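You operate a simulated robot arm through the tools that you are given. There is no shell and no other tool. Be economical: measure what you need, move in short steps, check, and stop when the job is done.

Carry out the task below with a simulated robot arm. There is one attempt and no reset: what you move stays moved.

TASK
Clamp the leaf stamped HOLE 13, plug its centre hole and paint the patch beside it black.
Fine: the plug of that size; brush back.
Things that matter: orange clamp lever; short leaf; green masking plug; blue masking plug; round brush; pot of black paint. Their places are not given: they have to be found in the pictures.

It is judged by the outcome, as a careful person would: the job done as asked, and still so three seconds after it is handed in. It fails if anything else is knocked over, pushed out of place, dropped, spilled or broken.

THE ROBOT
A 6-joint arm with a two-finger parallel gripper, fixed in place. Base frame: the origin is at the foot of the arm, x ahead of it, y to its left, z up. Lengths are in mm, angles in rad, forces in N, time in s.
Its first joint turns from -1.152 to 1.152 rad. Payload 2.9 kg.
Tool frame: the origin (TCP) lies between the finger pads and is the grasp point; the fingertips stand 30 mm ahead of it; z points along the fingers, y is the line along which they close. The gripper opens to 110 mm. The fingers are 20 mm wide and 10 mm thick; the gripper's body (48 by 112 mm) begins 55 mm behind the TCP.
Orientation is that of the tool frame in the base frame, as [roll, pitch, yaw] about the fixed x, y, z axes, in that order (R = Rz(yaw) Ry(pitch) Rx(roll)). With the fingers straight down and closing along the base's y, the tool's x points along the base's -x, its y along +y and its z along -z.

THE INTERFACE
- The arm moves only by the tool apply_moves. Its argument "increments" is a list of rows, each a list of 7 numbers: the turn, a rotation vector about the tool's x, y, z in units of 8 degrees (1.0 is 8 degrees), then the shift along the tool's x, y, z in units of 50 mm (1.0 is 50 mm), then the finger opening in m, from 0 to 0.11. In form: [[ax, ay, az, tx, ty, tz, gripper], ...]. A call has 1 to 20 rows; each row shifts and turns the commanded pose from where the row before left it, along the tool's axes as they then stand. A call with a number of a shift or a turn outside -1 to 1 is refused whole. A row lasts 0.2 s, in which the tool goes at most 50 mm and 0.15 rad; a call with a longer step from one row to the next is refused whole, and so is a gripper value outside its range. A pose out of reach is approached as far as the arm can. The call stops where the force on the tool passes 50 N (or 10 N more than at its start, if that is more) or the arm is blocked; 0.2 s more then pass. The fingers move at their own pace (about 108 mm/s each) and stop on an object; they squeeze with about 26 N. The grip force told is the motor's: it shows also when the fingers shut on nothing. Time passes only in rows, and 0.2 s behind the last, so rows that do not move let the fingers close. It gives the time, the measured TCP pose, the force on the tool (base axes), the opening and the grip force at its end, in the units of the frame above (readings bear some noise).
- Cameras (640 x 400 px; columns grow to the right, rows downward): "scene" is fixed at [87.9, 436.7, 1386.4]; the picture's right is [-0.73, -0.69, 0.00], its down [-0.38, 0.40, -0.84] and it looks along [0.57, -0.61, -0.55] (base axes); focal length 214 px, centre (320, 200). "wrist" rides on the gripper at [-36, 0, -57] in the tool frame; the picture's right is [0.00, -1.00, 0.00], its down [0.97, 0.00, -0.24] and it looks along [0.24, 0.00, 0.97] (tool axes); focal length 218 px, centre (320, 200).
- camera(camera): a new picture of that camera. No time passes.
- probe_pixels(camera, pixels): there is no depth. For up to 12 entries [column, row, z] of the newest picture of that camera ("zoom" is the newest enlarged one), the place [x, y] in the base frame at which the ray of that pixel passes the height z, good to about 2 mm, but the place of the scene camera against the robot may be out by one fixed shift of up to 12 mm in any direction. No time passes.
- inspect(camera, box): a new picture of the part [left, top, right, bottom] of that camera's present view, enlarged. No time passes.
- sign_off(): hands the job in; it is judged then, once.

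Work in short steps. Measure before you move; look again where a grasp or a placing could have gone wrong, and mend it. You have 80 turns and 46 pictures in all, those below and enlarged ones among them. Open the gripper and draw the arm clear of the work before you hand the job in, unless the task says otherwise; then end with one line.

The tools are called as name(argument=value, ...) on one line, values as JSON. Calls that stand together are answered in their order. apply_moves: Moves the arm, as the interface text tells. Its arguments: {"type":"object","properties":{"increments":{"type":"array"}},"required":["increments"]} The other tools are called the same way: camera (camera) takes a picture; probe_pixels (camera, pixels) gives the place at which the rays of pixels pass given heights; inspect (camera, box) takes an enlarged picture of a part of a camera's view; sign_off () hands the job in.

At the start:

```text
time_s: 0.0
position: [354.3, 132.0, 1322.4]
ee_rot: [3.14, 0.002, 3.141]
wrist_force: [0.6, -0.7, -0.4]
finger_gap: 110.0
grasp_force: 0.0
```

scene: 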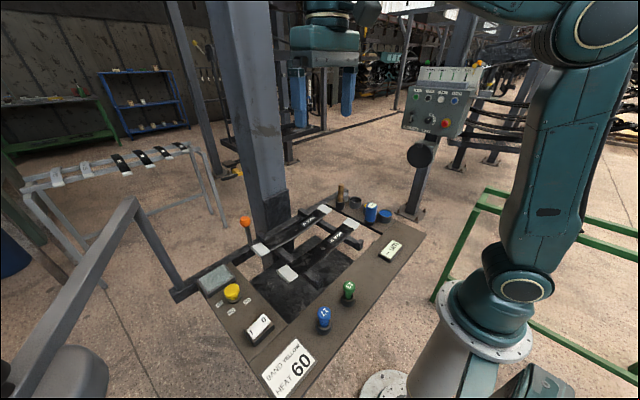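
wrist: 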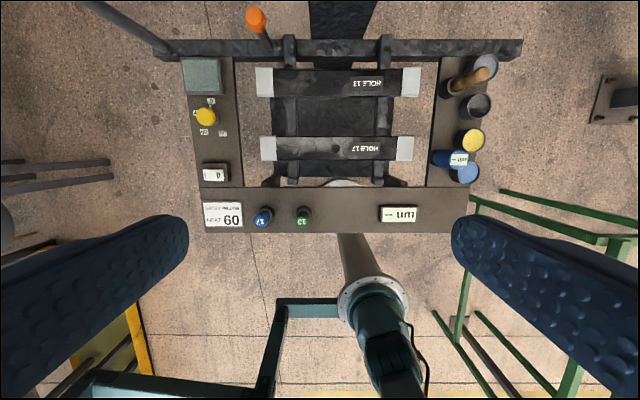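

I'll enlarge the main areas of both views to identify the fixtures before measuring.

inspect(camera="wrist", box=[170, 0, 350, 112])

inspect(camera="wrist", box=[340, 30, 520, 142])

inspect(camera="wrist", box=[180, 125, 440, 245])

inspect(camera="scene", box=[180, 170, 440, 340])

```text
3.56 times, centred on (260, 56) of wrist
```

zoom: 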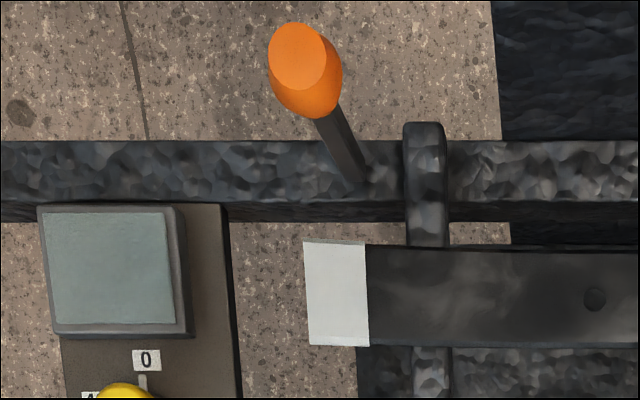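

```text
3.56 times, centred on (430, 86) of wrist
```

zoom: 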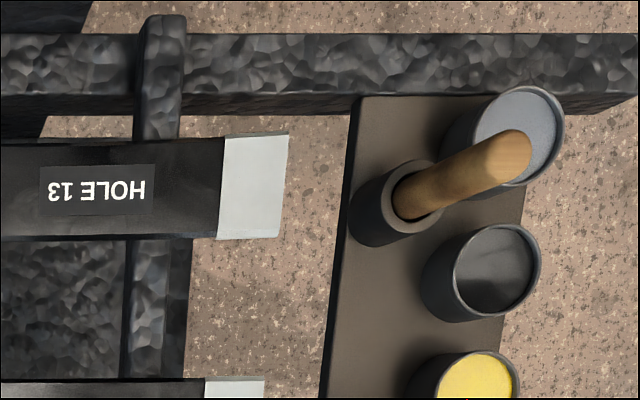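

```text
2.46 times, centred on (310, 185) of wrist
```

zoom: 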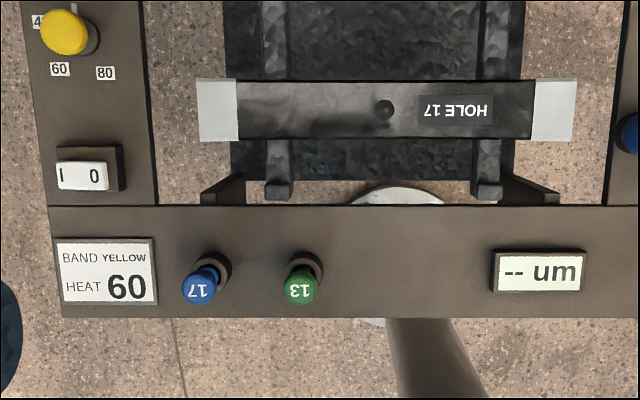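

```text
2.35 times, centred on (310, 255) of scene
```

zoom: 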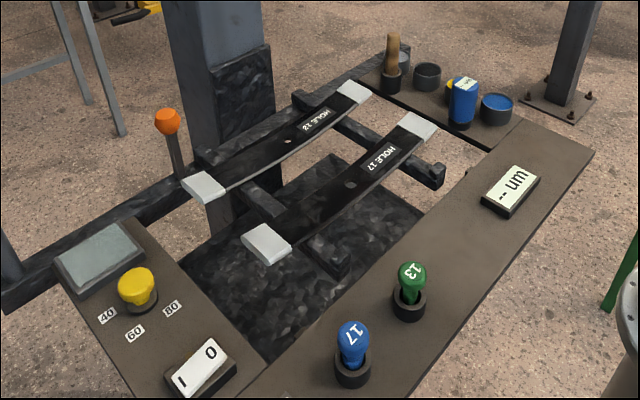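

I see leaf HOLE 13 on the far side, with the orange lever beyond its left end. The plug nests are in front, and the brush holder and pots are on the right. I'll measure rough places for these.

probe_pixels(camera="wrist", pixels=[[255, 18, 1000], [270, 48, 920], [337, 84, 920], [303, 216, 930], [264, 217, 930], [450, 90, 900], [475, 105, 930], [484, 68, 960], [264, 82, 920], [411, 82, 920], [400, 214, 905], [336, 148, 920]])

probe_pixels(camera="scene", pixels=[[245, 221, 1000], [251, 245, 920], [300, 229, 920], [348, 287, 930], [324, 313, 930], [342, 207, 900], [355, 202, 930], [342, 190, 960], [347, 294, 900]])

```text
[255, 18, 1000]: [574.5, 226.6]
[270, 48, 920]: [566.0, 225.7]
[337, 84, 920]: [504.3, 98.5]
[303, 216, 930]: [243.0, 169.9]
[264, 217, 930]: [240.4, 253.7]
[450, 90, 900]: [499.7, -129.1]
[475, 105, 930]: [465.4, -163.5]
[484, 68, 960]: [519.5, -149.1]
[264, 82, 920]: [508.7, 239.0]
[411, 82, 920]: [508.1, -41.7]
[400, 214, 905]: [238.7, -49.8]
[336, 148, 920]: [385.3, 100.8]
```

```text
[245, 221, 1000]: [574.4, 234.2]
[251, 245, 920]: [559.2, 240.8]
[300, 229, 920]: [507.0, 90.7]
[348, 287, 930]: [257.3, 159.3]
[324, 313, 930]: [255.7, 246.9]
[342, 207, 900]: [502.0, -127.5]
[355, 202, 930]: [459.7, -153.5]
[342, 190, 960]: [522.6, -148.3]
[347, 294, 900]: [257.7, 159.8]
```

The estimates from both cameras agree to about 10 mm. I'll lower the camera over the HOLE 13 leaf and lever for a closer look.

apply_moves(increments=[[0, 0, 0, -0.504, 0.072, 0.688, 0.11], [0, 0, 0, -0.504, 0.072, 0.688, 0.11], [0, 0, 0, -0.504, 0.072, 0.688, 0.11], [0, 0, 0, -0.504, 0.072, 0.688, 0.11], [0, 0, 0, -0.504, 0.072, 0.688, 0.11], [0, 0, 0, 0, 0, 0, 0.11]])

camera(camera="wrist")

```text
time_s: 1.4
position: [480.9, 149.8, 1150.5]
ee_rot: [3.139, 0.002, 3.14]
wrist_force: [0.6, 0.3, 0.0]
finger_gap: 110.1
grasp_force: 0.1
```

```text
39 pictures are left
```

wrist: 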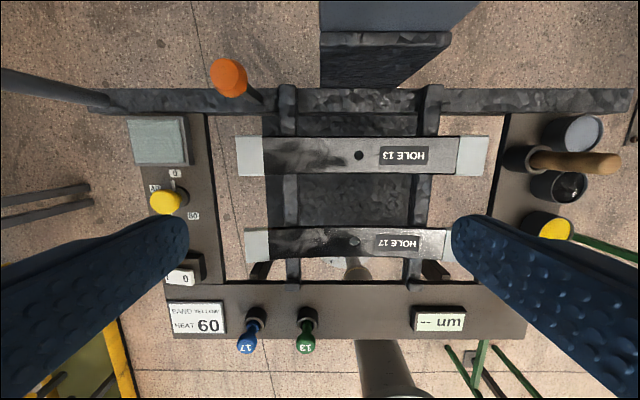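

inspect(camera="wrist", box=[200, 50, 360, 150])

inspect(camera="wrist", box=[220, 120, 500, 270])

inspect(camera="scene", box=[225, 190, 365, 280])

```text
4.00 times, centred on (280, 100) of wrist
```

zoom: 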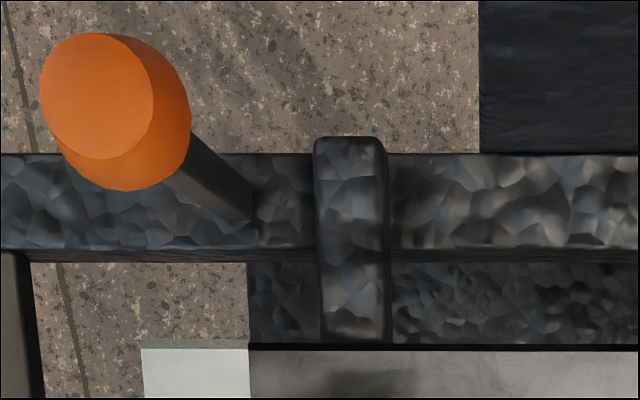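

```text
2.29 times, centred on (360, 195) of wrist
```

zoom: 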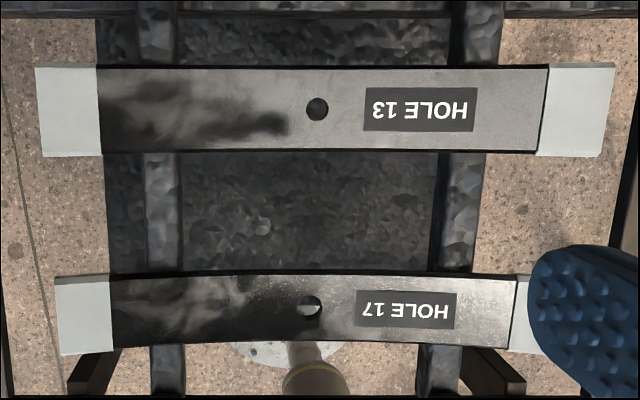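

```text
4.44 times, centred on (295, 235) of scene
```

zoom: 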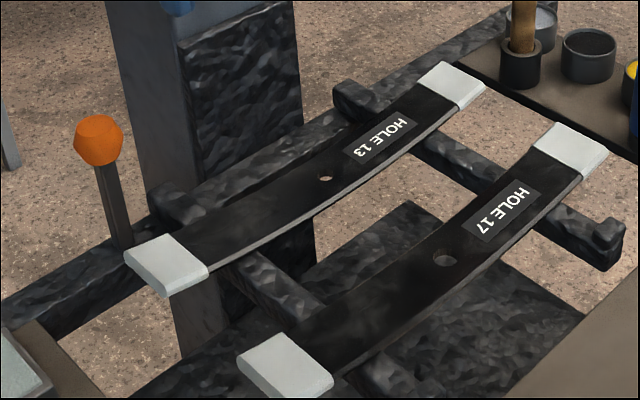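

The new view shows the lever knob at (228,78), its foot near (262,100), the hole at (359,155) and the leaf ends at (250,156) and (473,156). I'll triangulate heights against the first view.

camera(camera="wrist")

probe_pixels(camera="wrist", pixels=[[228, 78, 1000], [228, 78, 980], [262, 100, 920], [359, 155, 900], [359, 155, 920], [359, 155, 940], [250, 156, 930], [473, 156, 930], [305, 345, 930], [307, 315, 900], [570, 187, 930], [523, 158, 930]])

probe_pixels(camera="scene", pixels=[[296, 230, 900], [296, 230, 920], [296, 230, 940]])

```text
35 pictures are left
```

wrist: 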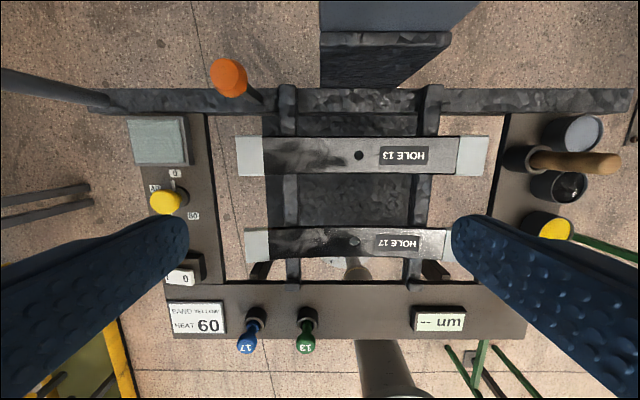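

```text
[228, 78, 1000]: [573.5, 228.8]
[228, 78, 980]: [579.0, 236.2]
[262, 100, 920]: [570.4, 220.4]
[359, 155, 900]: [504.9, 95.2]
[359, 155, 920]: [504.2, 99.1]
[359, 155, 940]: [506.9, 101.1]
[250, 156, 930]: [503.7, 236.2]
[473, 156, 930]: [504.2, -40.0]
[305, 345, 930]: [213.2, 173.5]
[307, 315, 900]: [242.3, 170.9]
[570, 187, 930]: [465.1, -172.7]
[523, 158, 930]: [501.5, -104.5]
```

```text
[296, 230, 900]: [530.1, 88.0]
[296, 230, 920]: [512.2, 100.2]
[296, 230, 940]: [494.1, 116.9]
```

The knob is near (574,228,1000) and the leaf top is near z 920. To learn how the lever works I need a slanted close view, so I'll move back a little and tilt the tool to look ahead at it.

apply_moves(increments=[[0, 0, 0, 0.33, 0.27, 0.6, 0.11], [0, 0, 0, 0.33, 0.27, 0.6, 0.11], [0, 0, 0, 0.33, 0.27, 0.6, 0.11], [0, -1, 0, 0, 0, 0, 0.11], [0, -1, 0, 0, 0, 0, 0.11], [0, -1, 0, 0, 0, 0, 0.11], [0, -1, 0, 0, 0, 0, 0.11], [0, -1, 0, 0, 0, 0, 0.11], [0, -1, 0, 0, 0, 0, 0.11], [0, 0, 0, 0, 0, 0, 0.11]])

camera(camera="wrist")

```text
time_s: 3.6
position: [429.2, 191.1, 1061.4]
ee_rot: [3.139, 0.841, 3.138]
wrist_force: [-1.2, 0.1, -0.6]
finger_gap: 110.1
grasp_force: 0.1
```

```text
34 pictures are left
```

wrist: 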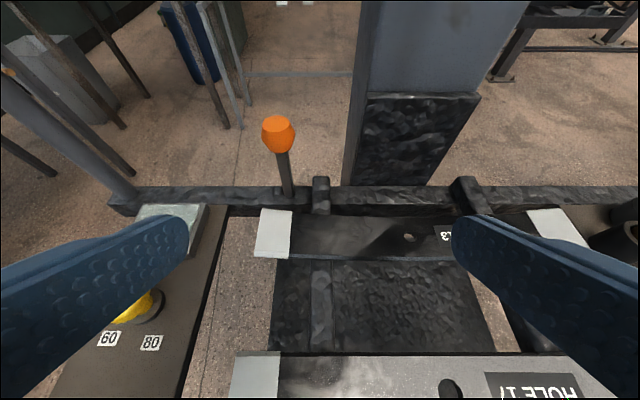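

inspect(camera="wrist", box=[230, 100, 390, 200])

inspect(camera="wrist", box=[240, 180, 480, 330])

```text
4.00 times, centred on (310, 150) of wrist
```

zoom: 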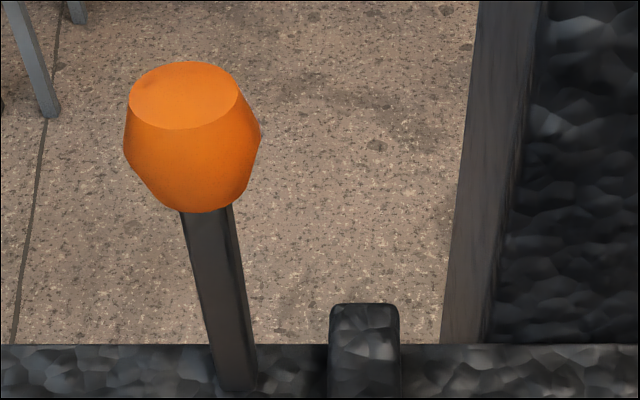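

```text
2.67 times, centred on (360, 255) of wrist
```

zoom: 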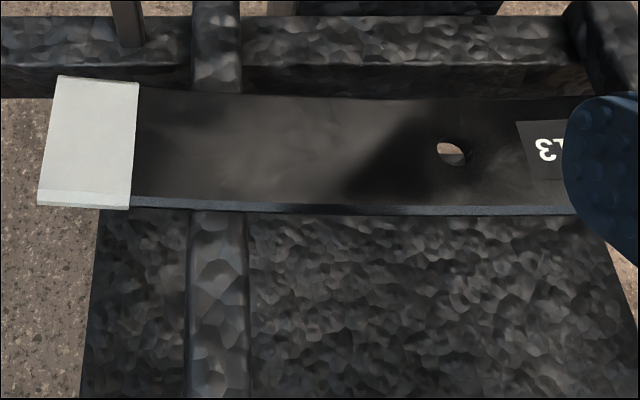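

probe_pixels(camera="wrist", pixels=[[278, 135, 990], [278, 135, 1000], [289, 196, 910], [289, 196, 920], [289, 196, 930], [321, 180, 920], [321, 180, 940], [409, 238, 910], [409, 238, 920], [290, 212, 920], [266, 256, 920]])

inspect(camera="scene", box=[230, 205, 280, 255])

probe_pixels(camera="scene", pixels=[[253, 244, 910], [253, 244, 920], [253, 244, 930], [246, 221, 990]])

```text
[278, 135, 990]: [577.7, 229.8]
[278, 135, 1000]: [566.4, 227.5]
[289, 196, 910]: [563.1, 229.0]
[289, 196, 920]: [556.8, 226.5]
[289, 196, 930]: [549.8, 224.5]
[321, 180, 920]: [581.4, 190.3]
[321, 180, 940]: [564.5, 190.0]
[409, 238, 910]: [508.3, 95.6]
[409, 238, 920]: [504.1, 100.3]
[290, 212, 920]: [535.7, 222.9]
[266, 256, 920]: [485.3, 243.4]
```

```text
8.00 times, centred on (255, 230) of scene
```

zoom: 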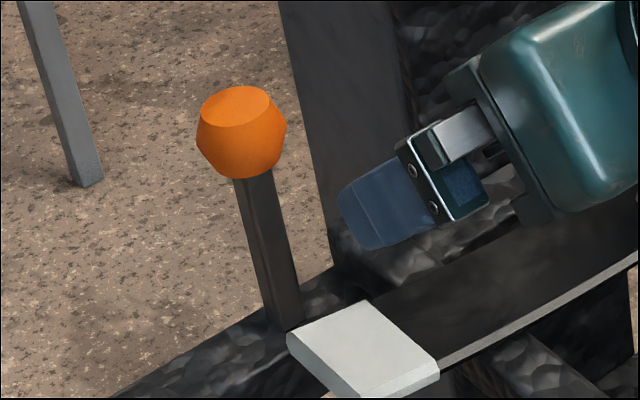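

```text
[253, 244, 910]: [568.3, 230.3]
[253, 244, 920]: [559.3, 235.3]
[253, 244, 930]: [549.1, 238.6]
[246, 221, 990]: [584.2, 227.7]
```

Comparing the views, the lever foot is near (564,228,908) and the knob near (577,230,990), so the lever leans slightly in +x. It should swing in the x–z plane toward the leaf. I'll straighten the tool, then stand above the knob with the fingers closing along x.

apply_moves(increments=[[0, 1, 0, 0, 0, 0, 0.11], [0, 1, 0, 0, 0, 0, 0.11], [0, 1, 0, 0, 0, 0, 0.11], [0, 1, 0, 0, 0, 0, 0.11], [0, 1, 0, 0, 0, 0, 0.11], [0, 1, 0, 0, 0, 0, 0.11], [0, 0, 0, 0, 0, -0.9, 0.11], [0, 0, 0, -0.74, 0.195, 0, 0.11], [0, 0, 0, -0.74, 0.195, 0, 0.11], [0, 0, 0, -0.74, 0.195, 0, 0.11], [0, 0, 0, -0.74, 0.195, 0, 0.11], [0, 0, 0, 0, 0, 0, 0.11]])

apply_moves(increments=[[0, 0, -0.9375, 0, 0, 0, 0.09], [0, 0, -0.9375, 0, 0, 0, 0.09], [0, 0, -0.9375, 0, 0, 0, 0.09], [0, 0, -0.9375, 0, 0, 0, 0.09], [0, 0, -0.9375, 0, 0, 0, 0.09], [0, 0, -0.9375, 0, 0, 0, 0.09], [0, 0, -0.9375, 0, 0, 0, 0.09], [0, 0, -0.9375, 0, 0, 0, 0.09], [0, 0, -0.9375, 0, 0, 0, 0.09], [0, 0, -0.9375, 0, 0, 0, 0.09], [0, 0, -0.9375, 0, 0, 0, 0.09], [0, 0, -0.9375, 0, 0, 0, 0.09], [0, 0, 0, 0, 0, 0, 0.09]])

camera(camera="wrist")

```text
time_s: 6.2
position: [579.6, 230.5, 1105.4]
ee_rot: [-3.141, -0.002, 3.14]
wrist_force: [-0.4, 0.6, -0.3]
finger_gap: 110.0
grasp_force: 0.1
```

```text
time_s: 9.0
position: [577.3, 230.1, 1106.2]
ee_rot: [-3.14, 0.002, -1.569]
wrist_force: [-0.3, 0.1, 0.0]
finger_gap: 90.1
grasp_force: 0.1
```

```text
30 pictures are left
```

wrist: 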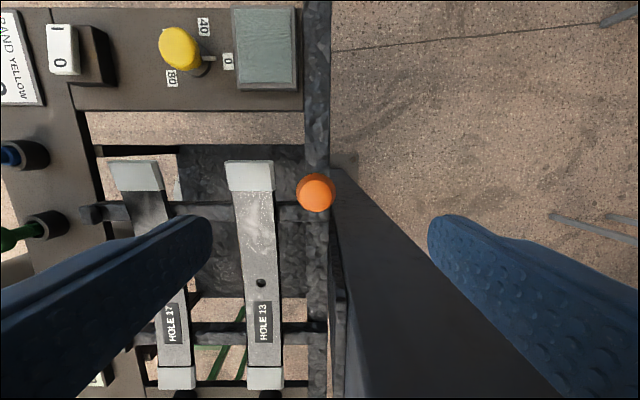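

The knob is at (315,193), between the fingers. The column at the lower right is at y<150, clear of the gripper. I'll check the knob position.

probe_pixels(camera="wrist", pixels=[[315, 193, 990], [315, 193, 1000], [315, 193, 1010], [300, 193, 990], [333, 193, 990], [251, 175, 915], [260, 283, 910]])

inspect(camera="wrist", box=[260, 140, 380, 260])

```text
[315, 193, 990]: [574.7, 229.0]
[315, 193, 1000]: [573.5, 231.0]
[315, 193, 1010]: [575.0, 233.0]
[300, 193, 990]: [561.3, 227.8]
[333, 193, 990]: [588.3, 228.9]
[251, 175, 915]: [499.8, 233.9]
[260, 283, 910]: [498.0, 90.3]
```

```text
3.33 times, centred on (320, 200) of wrist
```

zoom: 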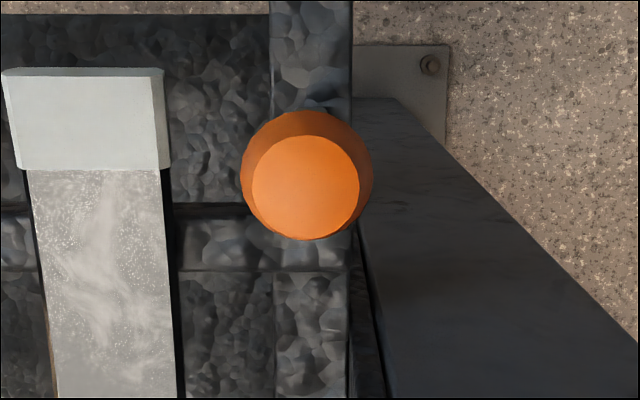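

The knob top is at (574.7,229) and about 27 mm wide. I'll descend astride it to TCP z 985 and close on it.

apply_moves(increments=[[0, 0, 0, 0.02, 0.05, 0.8, 0.08], [0, 0, 0, 0, 0, 0.8, 0.08], [0, 0, 0, 0, 0, 0.8, 0.08], [0, 0, 0, 0, 0, 0, 0.02], [0, 0, 0, 0, 0, 0, 0.02], [0, 0, 0, 0, 0, 0, 0.02]])

inspect(camera="scene", box=[210, 190, 310, 260])

```text
time_s: 10.4
position: [575.3, 230.0, 984.5]
ee_rot: [3.14, 0.0, -1.572]
wrist_force: [-12.5, 0.0, 0.4]
finger_gap: 30.8
grasp_force: 44.9
```

```text
5.71 times, centred on (260, 225) of scene
```

zoom: 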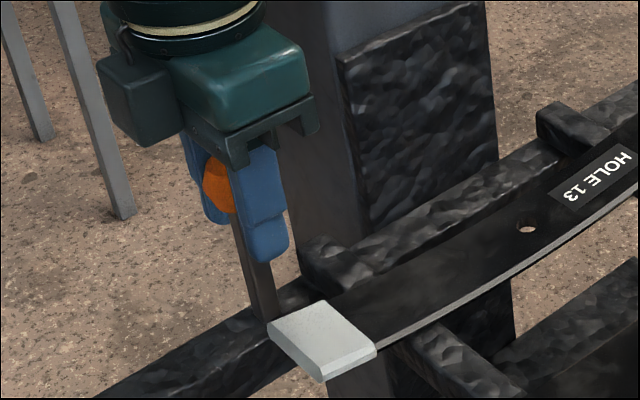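

Gripped at a 30.8 mm gap. The −12.5 N in x shows the lever resists going further +x. I'll pull gently toward −x by 12 mm.

apply_moves(increments=[[0, 0, 0, 0, 0.08, 0, 0.02], [0, 0, 0, 0, 0.08, 0, 0.02], [0, 0, 0, 0, 0.08, 0, 0.02]])

```text
time_s: 11.1
position: [575.0, 228.6, 984.3]
ee_rot: [-3.117, 0.011, -1.58]
wrist_force: [15.0, 2.2, -7.6]
finger_gap: 30.7
grasp_force: 45.0
stopped in row 3: the force on the tool passed its limit (the readings are from after the stop); the commanded pose is now the measured one
```

It is rigid in x, so the hinge must be about x. I'll try a gentle move along y, first −y (tool +x), toward the leaf.

apply_moves(increments=[[0, 0, 0, 0.08, 0, 0, 0.02], [0, 0, 0, 0.08, 0, 0, 0.02], [0, 0, 0, 0.08, 0, 0, 0.02]])

```text
time_s: 11.8
position: [575.9, 218.0, 985.7]
ee_rot: [-3.115, 0.011, -1.576]
wrist_force: [21.6, 13.2, -7.1]
finger_gap: 30.7
grasp_force: 44.7
```

inspect(camera="scene", box=[210, 190, 310, 260])

```text
5.71 times, centred on (260, 225) of scene
```

zoom: 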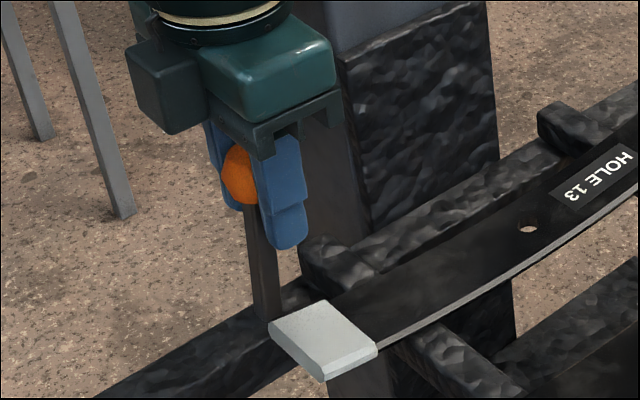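

The lever swung with the tool, so the hinge is about x. I'll keep following the arc in −y, dropping slightly, while staying at y≥185 so the gripper body clears the column (x≥597, y≤150).

apply_moves(increments=[[0, 0, 0, 0.1, -0.03, 0.01, 0.02], [0, 0, 0, 0.1, -0.02, 0.02, 0.02], [0, 0, 0, 0.1, 0, 0.03, 0.02], [0, 0, 0, 0.1, 0, 0.04, 0.02], [0, 0, 0, 0.1, 0, 0.05, 0.02]])

inspect(camera="scene", box=[210, 190, 310, 260])

```text
time_s: 13.1
position: [574.7, 192.5, 978.4]
ee_rot: [-3.122, 0.007, -1.578]
wrist_force: [-24.7, 5.8, 19.7]
finger_gap: 31.0
grasp_force: 45.1
```

```text
5.71 times, centred on (260, 225) of scene
```

zoom: 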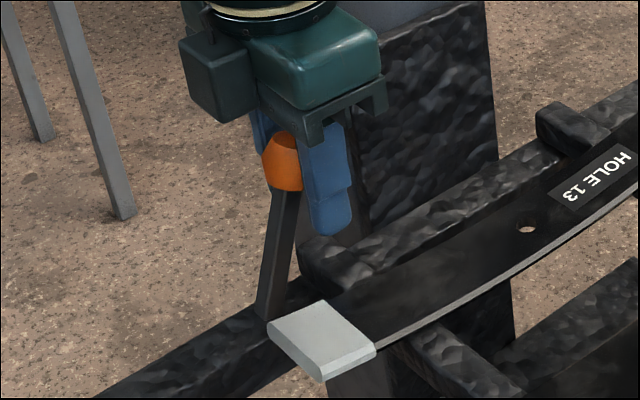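

The lever leans about 27° with low resistance in y. I'll ease the x and z strain, tilt the gripper body toward +y for column clearance, and continue the arc.

apply_moves(increments=[[0, 1, 0, 0, 0.02, -0.06, 0.02], [0, 1, 0, 0, 0, 0, 0.02], [0, 1, 0, 0, 0, 0, 0.02], [0, 0, 0, 0, 0, 0, 0.02]])

```text
time_s: 13.6
position: [575.8, 200.5, 980.3]
ee_rot: [-3.14, -0.169, -1.492]
wrist_force: [-12.3, 3.5, 5.6]
finger_gap: 30.7
grasp_force: 45.1
out of reach, approached as far as the arm can: row 2
stopped in row 2: the force on the tool passed its limit (the readings are from after the stop); the commanded pose is now the measured one
```

That tilt runs out of reach, so I'll release, go back upright, and push the knob from its +y side with closed fingers. That keeps the body away from the column.

apply_moves(increments=[[0, 0, 0, 0, 0, 0, 0.06], [0, 0, 0, 0, 0, 0, 0.06], [0, 0, 0, 0, 0, -0.7, 0.06], [0, 0, 0, 0, 0, -0.7, 0.06], [0, -0.6, 0, 0, 0, 0, 0.06], [0, -0.61, 0, 0, 0, 0, 0.06], [0, 0, 0.566, 0, 0, 0, 0.06], [0, 0, 0, 0, 0, 0, 0.06]])

camera(camera="wrist")

```text
time_s: 15.4
position: [567.0, 211.0, 1012.5]
ee_rot: [-3.138, -0.001, -1.572]
wrist_force: [1.0, -0.3, -1.2]
finger_gap: 60.2
grasp_force: 0.1
out of reach, approached as far as the arm can: row 3, 4
```

```text
25 pictures are left
```

wrist: 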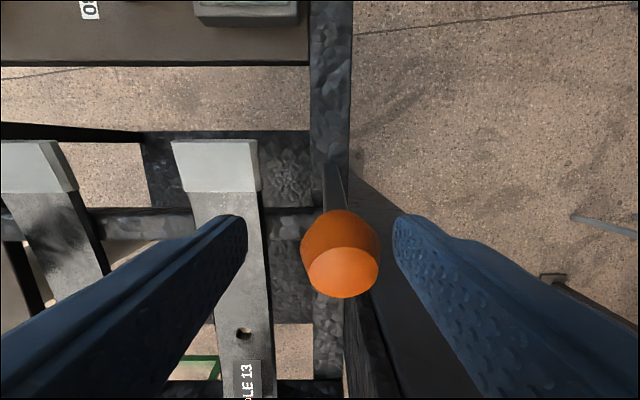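

The lever stays where I left it, leaning −y, with the knob at (340,255). I'll move to its +y side, close the fingers, lower, and push −y in small steps.

apply_moves(increments=[[0, 0, 0, -0.45, -0.08, 0, 0.06], [0, 0, 0, -0.45, -0.08, 0, 0.06], [0, 0, 0, 0, 0, 0, 0.0], [0, 0, 0, 0, 0, 0.3, 0.0], [0, 0, 0, 0, 0, 0.34, 0.0], [0, 0, 0, 0.2, 0, 0, 0.0], [0, 0, 0, 0.2, 0, 0, 0.0], [0, 0, 0, 0.15, 0, 0, 0.0], [0, 0, 0, 0.15, 0, 0, 0.0], [0, 0, 0, 0.15, 0, 0, 0.0], [0, 0, 0, 0.15, 0, 0, 0.0], [0, 0, 0, 0, 0, 0, 0.0]])

inspect(camera="scene", box=[210, 190, 310, 260])

```text
time_s: 18.0
position: [575.5, 206.2, 978.2]
ee_rot: [-3.138, -0.002, -1.573]
wrist_force: [0.3, -0.1, -0.3]
finger_gap: 0.1
grasp_force: 25.7
```

```text
5.71 times, centred on (260, 225) of scene
```

zoom: 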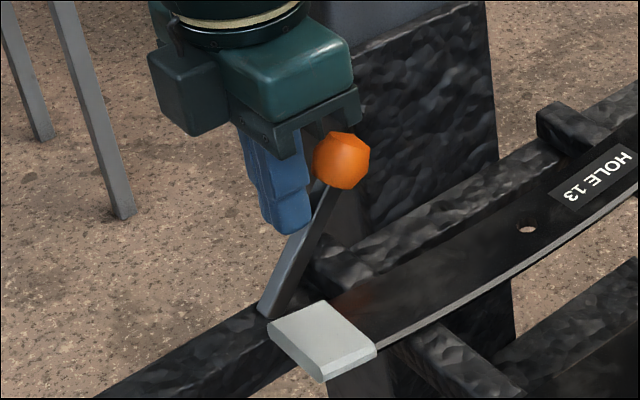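

No resistance and the lever is now at about 40°. I'll push 20 mm further, slightly lower.

apply_moves(increments=[[0, 0, 0, 0.1, 0, 0.1, 0.0], [0, 0, 0, 0.1, 0, 0.1, 0.0], [0, 0, 0, 0.1, 0, 0.05, 0.0], [0, 0, 0, 0.1, 0, 0.05, 0.0], [0, 0, 0, 0, 0, 0, 0.0]])

inspect(camera="scene", box=[210, 190, 310, 260])

```text
time_s: 19.2
position: [575.9, 192.0, 967.9]
ee_rot: [-3.129, 0.004, -1.561]
wrist_force: [1.1, 31.6, 22.4]
finger_gap: 0.0
grasp_force: 26.3
```

```text
5.71 times, centred on (260, 225) of scene
```

zoom: 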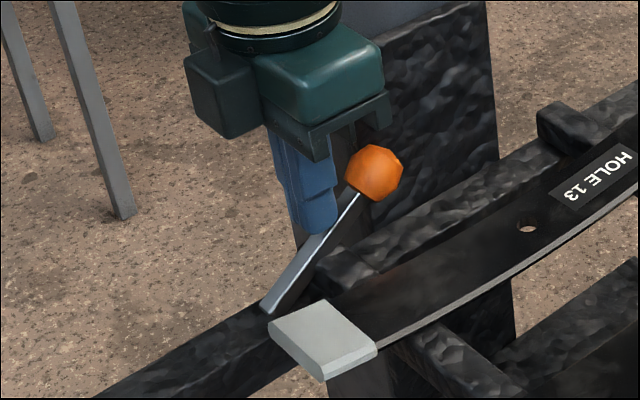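

Now 31 N in y and 22 N in z: either the lever is at its end stop or the fingertips have met something. I'll back off and look.

apply_moves(increments=[[0, 0, 0, -0.3, 0, 0, 0.0], [0, 0, 0, -0.3, 0, -0.3, 0.0], [0, 0, 0, -0.2, 0, -0.6, 0.0], [0, 0, 0, 0, 0, 0, 0.11], [0, 0, 0, 0, 0, 0, 0.11]])

camera(camera="wrist")

inspect(camera="scene", box=[210, 190, 350, 280])

```text
time_s: 20.4
position: [576.7, 225.0, 1010.3]
ee_rot: [-3.139, -0.002, -1.573]
wrist_force: [0.0, -0.3, 0.3]
finger_gap: 110.1
grasp_force: 0.0
```

```text
22 pictures are left
```

wrist: 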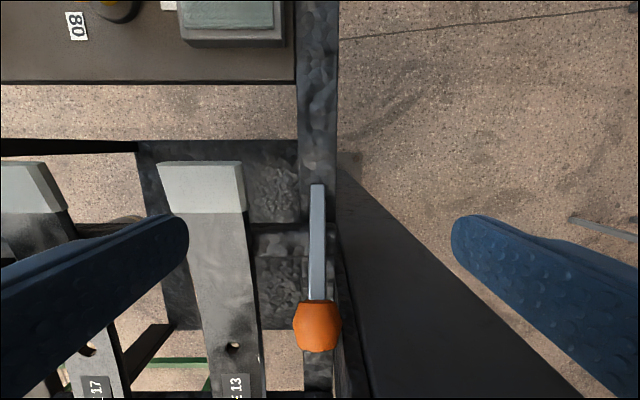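

```text
4.44 times, centred on (280, 235) of scene
```

zoom: 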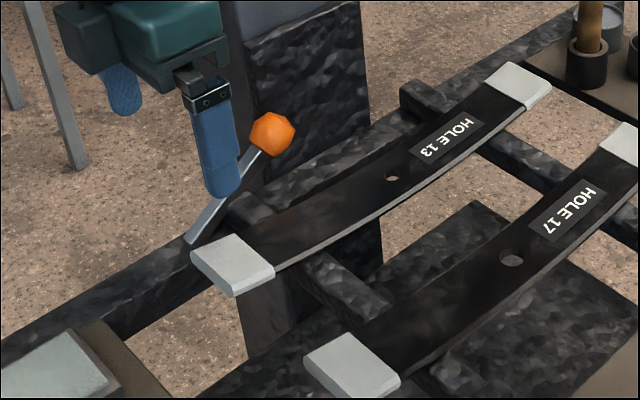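

probe_pixels(camera="wrist", pixels=[[317, 320, 960], [317, 340, 960], [317, 320, 950], [317, 186, 910], [317, 300, 950], [202, 186, 915], [236, 345, 910]])

inspect(camera="wrist", box=[240, 160, 400, 400])

```text
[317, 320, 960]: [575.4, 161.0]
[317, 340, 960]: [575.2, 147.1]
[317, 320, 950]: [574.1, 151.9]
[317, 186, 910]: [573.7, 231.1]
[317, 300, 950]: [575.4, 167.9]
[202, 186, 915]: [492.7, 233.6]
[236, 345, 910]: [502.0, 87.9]
```

```text
1.67 times, centred on (320, 280) of wrist
```

zoom: 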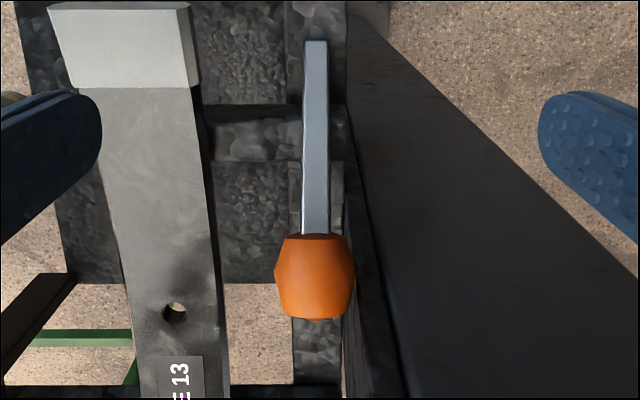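

The knob is at about (575,157,955), so the lever is at about 58°. I'll press down lightly on the shaft to confirm it is at its end stop.

apply_moves(increments=[[0, 0, 0, 0.2, 0, -0.1, 0.0], [0, 0, 0, 0.2, 0, 0, 0.0], [0, 0, 0, 0.4, 0, 0, 0.0], [0, 0, 0, 0, 0, 0, 0.0], [0, 0, 0, 0, 0, 0.3, 0.0], [0, 0, 0, 0, 0, 0.2, 0.0], [0, 0, 0, 0, 0, 0.1, 0.0], [0, 0, 0, 0, 0, 0.1, 0.0], [0, 0, 0, 0, 0, 0.1, 0.0], [0, 0, 0, 0, 0, 0.1, 0.0]])

```text
time_s: 22.6
position: [576.6, 187.2, 971.7]
ee_rot: [-3.131, 0.001, -1.571]
wrist_force: [-1.0, 3.9, 19.8]
finger_gap: 0.2
grasp_force: 26.0
```

It is firm at 20 N, so the lever is at its end stop and the clamp is set. I'll go up, turn back to the original yaw, and travel to look at the green plug.

apply_moves(increments=[[0, 0, 0, -0.1, 0, -0.7, 0.0], [0, 0, 0, 0, 0, -0.7, 0.0], [0, 0, 0, 0, 0.5, -0.76, 0.11], [0, 0, 0.9375, 0, 0, 0, 0.11], [0, 0, 0.9375, 0, 0, 0, 0.11], [0, 0, 0.9375, 0, 0, 0, 0.11], [0, 0, 0.9375, 0, 0, 0, 0.11], [0, 0, 0.9375, 0, 0, 0, 0.11], [0, 0, 0.9375, 0, 0, 0, 0.11], [0, 0, 0.9375, 0, 0, 0, 0.11], [0, 0, 0.9375, 0, 0, 0, 0.11], [0, 0, 0.9375, 0, 0, 0, 0.11], [0, 0, 0.9375, 0, 0, 0, 0.11], [0, 0, 0.9375, 0, 0, 0, 0.11], [0, 0, 0.9375, 0, 0, 0, 0.11], [0, 0, 0, 0, 0, 0, 0.11]])

apply_moves(increments=[[0, 0, 0, 0.93, -0.06, 0, 0.11], [0, 0, 0, 0.93, -0.06, 0, 0.11], [0, 0, 0, 0.93, -0.06, 0, 0.11], [0, 0, 0, 0.93, -0.06, 0, 0.11], [0, 0, 0, 0.93, -0.06, 0, 0.11], [0, 0, 0, 0.93, -0.06, 0, 0.11], [0, 0, 0, 0, 0, 0, 0.11]])

camera(camera="wrist")

```text
time_s: 26.0
position: [550.1, 191.8, 1077.3]
ee_rot: [-3.14, 0.004, 3.138]
wrist_force: [0.0, 0.4, -0.6]
finger_gap: 110.0
grasp_force: 0.1
```

```text
time_s: 27.6
position: [269.0, 174.1, 1074.0]
ee_rot: [-3.142, 0.002, 3.139]
wrist_force: [1.2, -0.8, 0.7]
finger_gap: 110.0
grasp_force: 0.1
```

```text
19 pictures are left
```

wrist: 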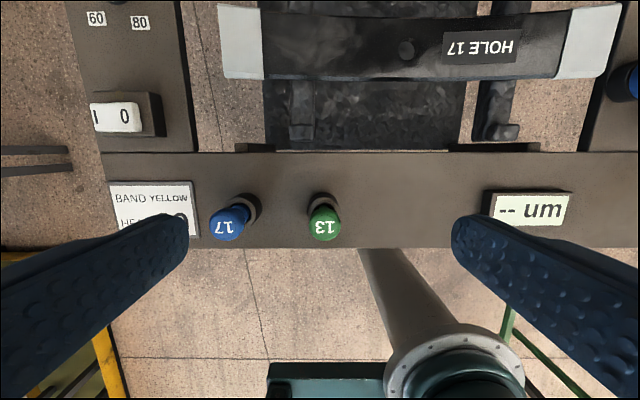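

inspect(camera="wrist", box=[270, 170, 380, 260])

probe_pixels(camera="wrist", pixels=[[325, 228, 970], [325, 228, 960], [325, 228, 950], [322, 203, 910], [322, 203, 920], [322, 203, 898]])

inspect(camera="scene", box=[310, 270, 390, 320])

```text
4.44 times, centred on (325, 215) of wrist
```

zoom: 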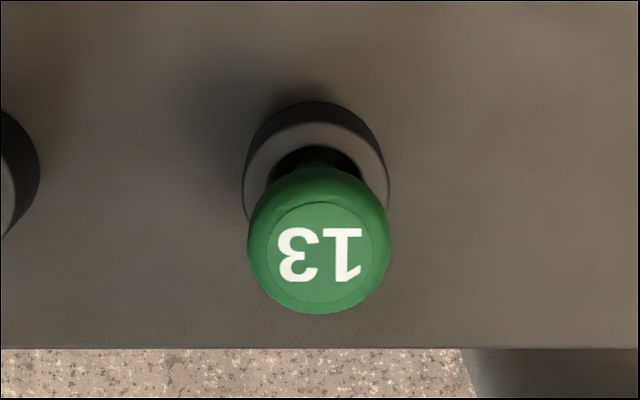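

```text
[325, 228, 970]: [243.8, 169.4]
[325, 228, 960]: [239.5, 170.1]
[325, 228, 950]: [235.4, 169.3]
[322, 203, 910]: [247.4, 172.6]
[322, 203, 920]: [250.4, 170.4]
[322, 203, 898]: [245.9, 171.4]
```

```text
8.00 times, centred on (350, 295) of scene
```

zoom: 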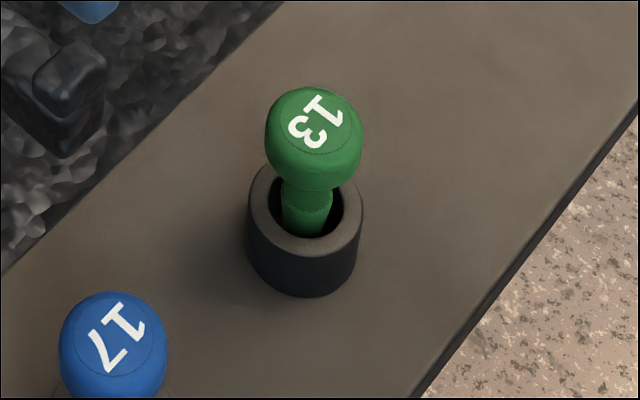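

The green plug axis is near (246.5,170.5), with a head about 24 mm wide and its top near z 970. I'll open to 60 mm, descend to TCP z 961 and close.

apply_moves(increments=[[0, 0, 0, 0.45, -0.07, 0.3, 0.06], [0, 0, 0, 0, 0, 0.7, 0.06], [0, 0, 0, 0, 0, 0.7, 0.06], [0, 0, 0, 0, 0, 0.56, 0.06], [0, 0, 0, 0, 0, 0, 0.06]])

camera(camera="wrist")

```text
time_s: 28.8
position: [248.1, 169.8, 961.5]
ee_rot: [3.141, 0.004, 3.139]
wrist_force: [-0.5, 0.1, 0.7]
finger_gap: 60.2
grasp_force: 0.1
```

```text
16 pictures are left
```

wrist: 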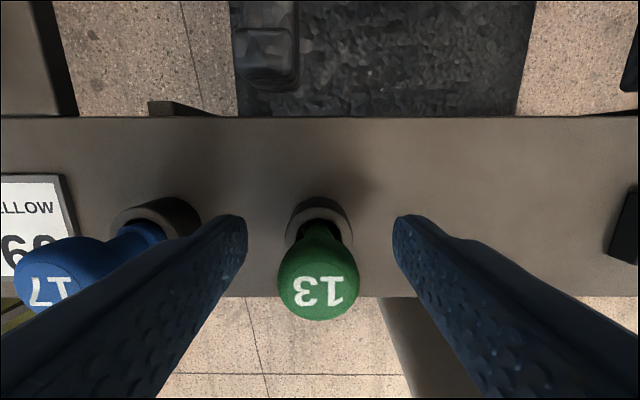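

The head is centred between the fingers at (319,285). I'll close on it and lift.

apply_moves(increments=[[0, 0, 0, 0, 0, 0, 0.01], [0, 0, 0, 0, 0, 0, 0.01], [0, 0, 0, 0, 0, 0, 0.01], [0, 0, 0, 0, 0, -0.3, 0.01], [0, 0, 0, 0, 0, -0.8, 0.01], [0, 0, 0, 0, 0, -0.8, 0.01], [0, 0, 0, 0, 0, 0, 0.01]])

camera(camera="wrist")

inspect(camera="scene", box=[310, 210, 410, 310])

```text
time_s: 30.4
position: [248.8, 171.5, 1056.7]
ee_rot: [-3.14, 0.003, 3.14]
wrist_force: [0.4, 0.6, 0.6]
finger_gap: 26.3
grasp_force: 26.0
```

```text
15 pictures are left
```

wrist: 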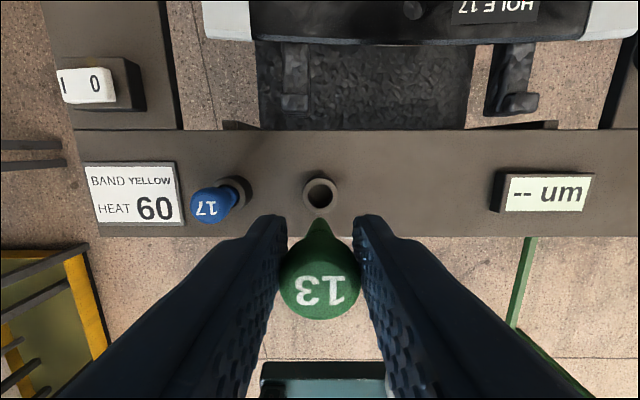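

```text
4.00 times, centred on (360, 260) of scene
```

zoom: 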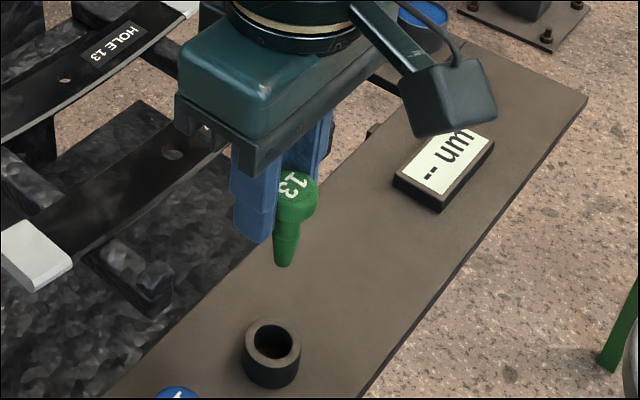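

The plug is held upright and centred (gap 26.3 mm). From the five views the hole is at about (504.5,98.7,921). I'll hover above it and check.

apply_moves(increments=[[0, 0, 0, -0.85, -0.243, 0, 0.01], [0, 0, 0, -0.85, -0.243, 0, 0.01], [0, 0, 0, -0.85, -0.243, 0, 0.01], [0, 0, 0, -0.85, -0.243, 0, 0.01], [0, 0, 0, -0.85, -0.243, 0, 0.01], [0, 0, 0, -0.85, -0.243, 0, 0.01], [0, 0, 0, 0, 0, 0.8, 0.01], [0, 0, 0, 0, 0, 0.3, 0.01], [0, 0, 0, 0, 0, 0, 0.01]])

camera(camera="wrist")

inspect(camera="scene", box=[265, 185, 345, 255])

```text
time_s: 32.4
position: [504.2, 98.5, 1003.7]
ee_rot: [-3.14, 0.003, 3.14]
wrist_force: [-0.5, 0.7, 0.4]
finger_gap: 26.4
grasp_force: 25.7
```

```text
13 pictures are left
```

wrist: 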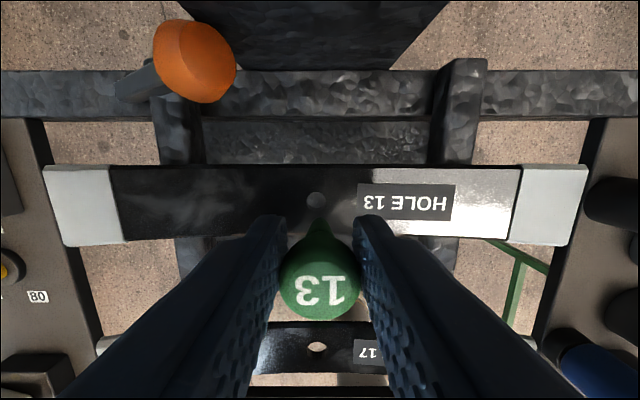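

```text
5.71 times, centred on (305, 220) of scene
```

zoom: 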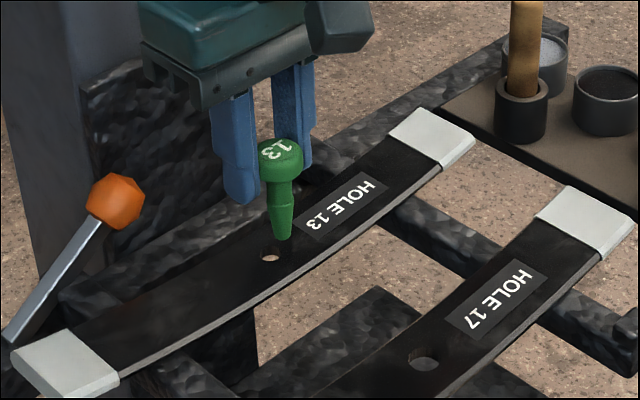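

inspect(camera="wrist", box=[280, 180, 360, 230])

probe_pixels(camera="wrist", pixels=[[315, 199, 921], [315, 199, 915], [315, 199, 910]])

```text
8.00 times, centred on (320, 205) of wrist
```

zoom: 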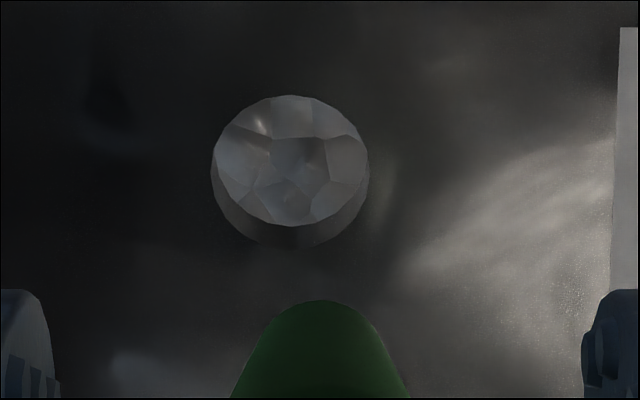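

```text
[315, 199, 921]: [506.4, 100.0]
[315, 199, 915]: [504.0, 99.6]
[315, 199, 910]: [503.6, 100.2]
```

The hole rim is centred at (316,201.5) in the wrist view, so it is about 2.3 mm to +y of the plug axis (col 320). The tip also seems about 2 mm to −x of the TCP. I'll correct both, go down to just above the leaf, and look again.

apply_moves(increments=[[0, 0, 0, -0.05, 0.046, 0.2, 0.01], [0, 0, 0, 0, 0, 0.2, 0.01], [0, 0, 0, 0, 0, 0, 0.01]])

inspect(camera="wrist", box=[270, 180, 370, 242])

```text
time_s: 33.2
position: [507.2, 99.9, 985.5]
ee_rot: [-3.141, 0.008, 3.14]
wrist_force: [-0.2, 0.5, 17.3]
finger_gap: 26.6
grasp_force: 25.8
```

```text
6.40 times, centred on (320, 211) of wrist
```

zoom: 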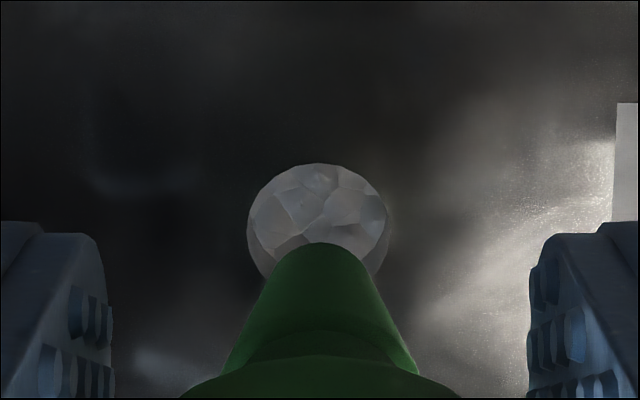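

Contact already (17 N). In the zoom the tip's far edge at (321,243) sits at the hole's centre (318,235), so the tip is about 5.5 mm too far to −x. I'll lift 5 mm, shift +x 5.5 mm, and look.

apply_moves(increments=[[0, 0, 0, 0, 0, -0.1, 0.01], [0, 0, 0, -0.11, 0.006, 0, 0.01], [0, 0, 0, 0, 0, 0.04, 0.01], [0, 0, 0, 0, 0, 0, 0.01]])

inspect(camera="wrist", box=[270, 180, 370, 242])

```text
time_s: 34.2
position: [511.8, 99.7, 986.2]
ee_rot: [-3.141, 0.002, 3.139]
wrist_force: [-0.1, -0.1, -0.2]
finger_gap: 26.2
grasp_force: 25.8
```

```text
6.40 times, centred on (320, 211) of wrist
```

zoom: 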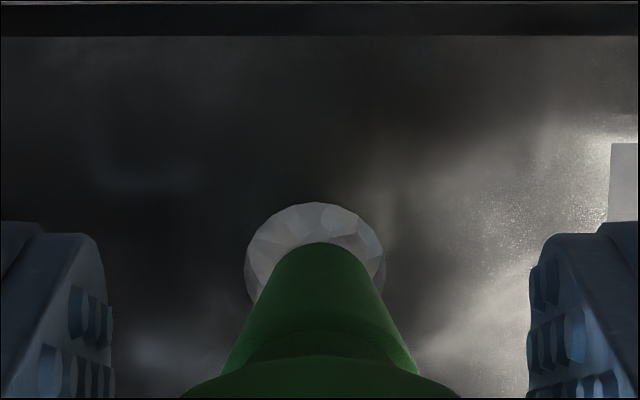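

Now close: about 1 mm +x and 0.5 mm +y remain. I'll correct that and descend in small steps, watching the force.

apply_moves(increments=[[0, 0, 0, -0.02, 0.01, 0, 0.01], [0, 0, 0, 0, 0, 0.06, 0.01], [0, 0, 0, 0, 0, 0.06, 0.01], [0, 0, 0, 0, 0, 0, 0.01]])

```text
time_s: 35.2
position: [513.1, 99.8, 980.7]
ee_rot: [-3.141, 0.005, 3.14]
wrist_force: [-0.4, -0.4, -0.6]
finger_gap: 26.4
grasp_force: 26.0
```

It is past the previous contact height with no force, so the tip is in the hole. Continuing down.

apply_moves(increments=[[0, 0, 0, 0, 0, 0.06, 0.01], [0, 0, 0, 0, 0, 0.06, 0.01], [0, 0, 0, 0, 0, 0.06, 0.01], [0, 0, 0, 0, 0, 0.06, 0.01], [0, 0, 0, 0, 0, 0, 0.01]])

```text
time_s: 36.4
position: [513.2, 98.9, 969.2]
ee_rot: [3.141, 0.004, -3.141]
wrist_force: [-3.4, 2.5, 3.7]
finger_gap: 26.4
grasp_force: 26.2
```

apply_moves(increments=[[0, 0, 0, 0.01, 0.01, 0.04, 0.01], [0, 0, 0, 0, 0, 0.04, 0.01], [0, 0, 0, 0, 0, 0.04, 0.01], [0, 0, 0, 0, 0, 0, 0.01]])

inspect(camera="scene", box=[265, 195, 345, 250])

```text
time_s: 37.4
position: [513.4, 100.3, 965.1]
ee_rot: [3.141, 0.009, 3.139]
wrist_force: [3.3, -0.4, 20.9]
finger_gap: 26.5
grasp_force: 25.6
```

```text
7.27 times, centred on (305, 222) of scene
```

zoom: 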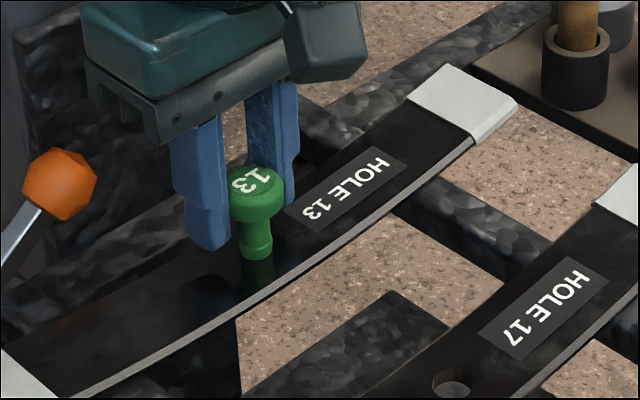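

The plug is well in the hole and at 21 N. I'll press 2 mm more to tell whether it is seated.

apply_moves(increments=[[0, 0, 0, 0, 0, 0.03, 0.01], [0, 0, 0, 0, 0, 0, 0.01]])

```text
time_s: 38.0
position: [512.9, 100.4, 960.9]
ee_rot: [-3.141, 0.005, 3.141]
wrist_force: [4.4, -0.3, 20.2]
finger_gap: 26.5
grasp_force: 25.6
```

apply_moves(increments=[[0, 0, 0, 0, 0, 0.03, 0.01], [0, 0, 0, 0, 0, 0.03, 0.01], [0, 0, 0, 0, 0, 0, 0.01]])

inspect(camera="scene", box=[265, 195, 345, 250])

```text
time_s: 38.8
position: [512.6, 100.1, 958.8]
ee_rot: [-3.141, 0.004, 3.141]
wrist_force: [4.7, -1.0, 21.0]
finger_gap: 26.4
grasp_force: 26.3
```

```text
7.27 times, centred on (305, 222) of scene
```

zoom: 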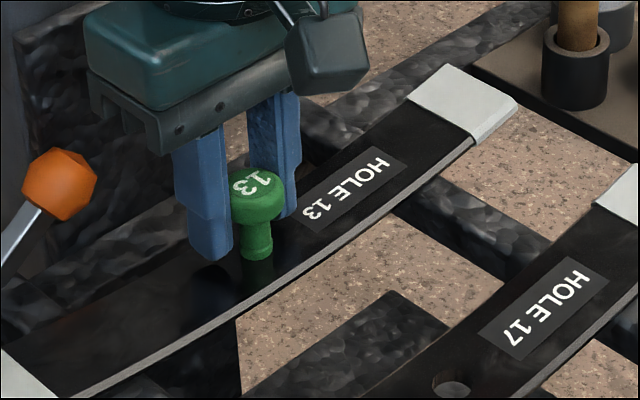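

The head didn't move while the fingers slid down it, so the plug seats at 20 N. I'll release, rise, and look.

apply_moves(increments=[[0, 0, 0, 0, 0, 0, 0.06], [0, 0, 0, 0, 0, 0, 0.06], [0, 0, 0, 0, 0, -0.8, 0.06], [0, 0, 0, 0, 0, -0.8, 0.06], [0, 0, 0, 0, 0, -0.8, 0.11], [0, 0, 0, 0, 0, 0, 0.11]])

camera(camera="wrist")

```text
time_s: 40.2
position: [513.0, 101.0, 1079.4]
ee_rot: [-3.14, 0.003, 3.14]
wrist_force: [0.1, -0.2, -0.1]
finger_gap: 110.1
grasp_force: 0.0
```

```text
6 pictures are left
```

wrist: 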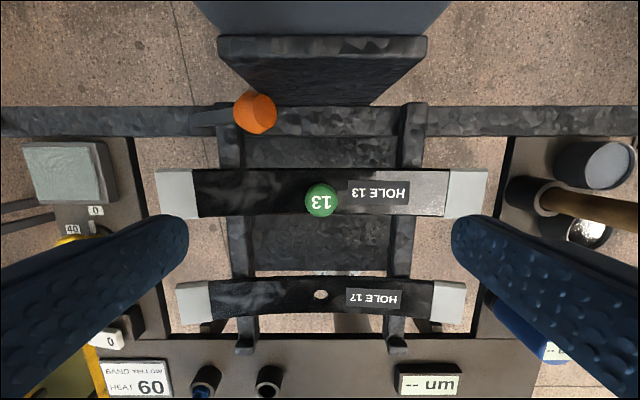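

The plug stands in the HOLE 13 hole at (321,200). Six pictures are left. I'll use one to look for the patch on the leaf and take the brush holder's and pot's positions from this same view.

probe_pixels(camera="wrist", pixels=[[321, 200, 975], [587, 232, 940], [587, 232, 930], [545, 197, 940], [545, 197, 930], [640, 212, 1000], [594, 165, 940], [410, 192, 925], [447, 192, 925], [196, 192, 925]])

inspect(camera="wrist", box=[150, 155, 350, 235])

```text
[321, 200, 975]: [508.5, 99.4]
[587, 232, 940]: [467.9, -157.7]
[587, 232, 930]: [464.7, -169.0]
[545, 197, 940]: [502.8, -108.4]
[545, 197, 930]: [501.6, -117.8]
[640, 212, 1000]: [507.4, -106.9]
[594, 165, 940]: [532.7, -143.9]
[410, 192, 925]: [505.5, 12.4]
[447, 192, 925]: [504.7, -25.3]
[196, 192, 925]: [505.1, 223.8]
```

```text
3.20 times, centred on (250, 195) of wrist
```

zoom: 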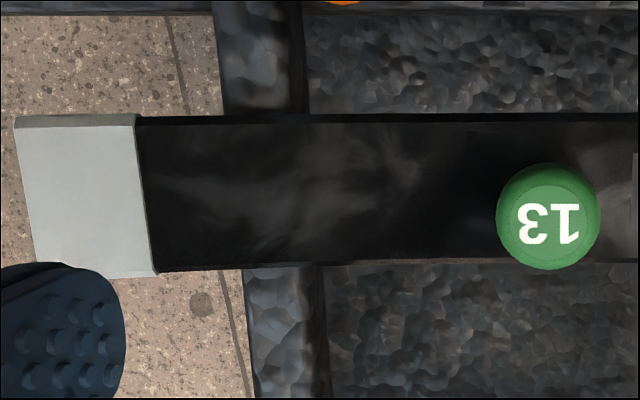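

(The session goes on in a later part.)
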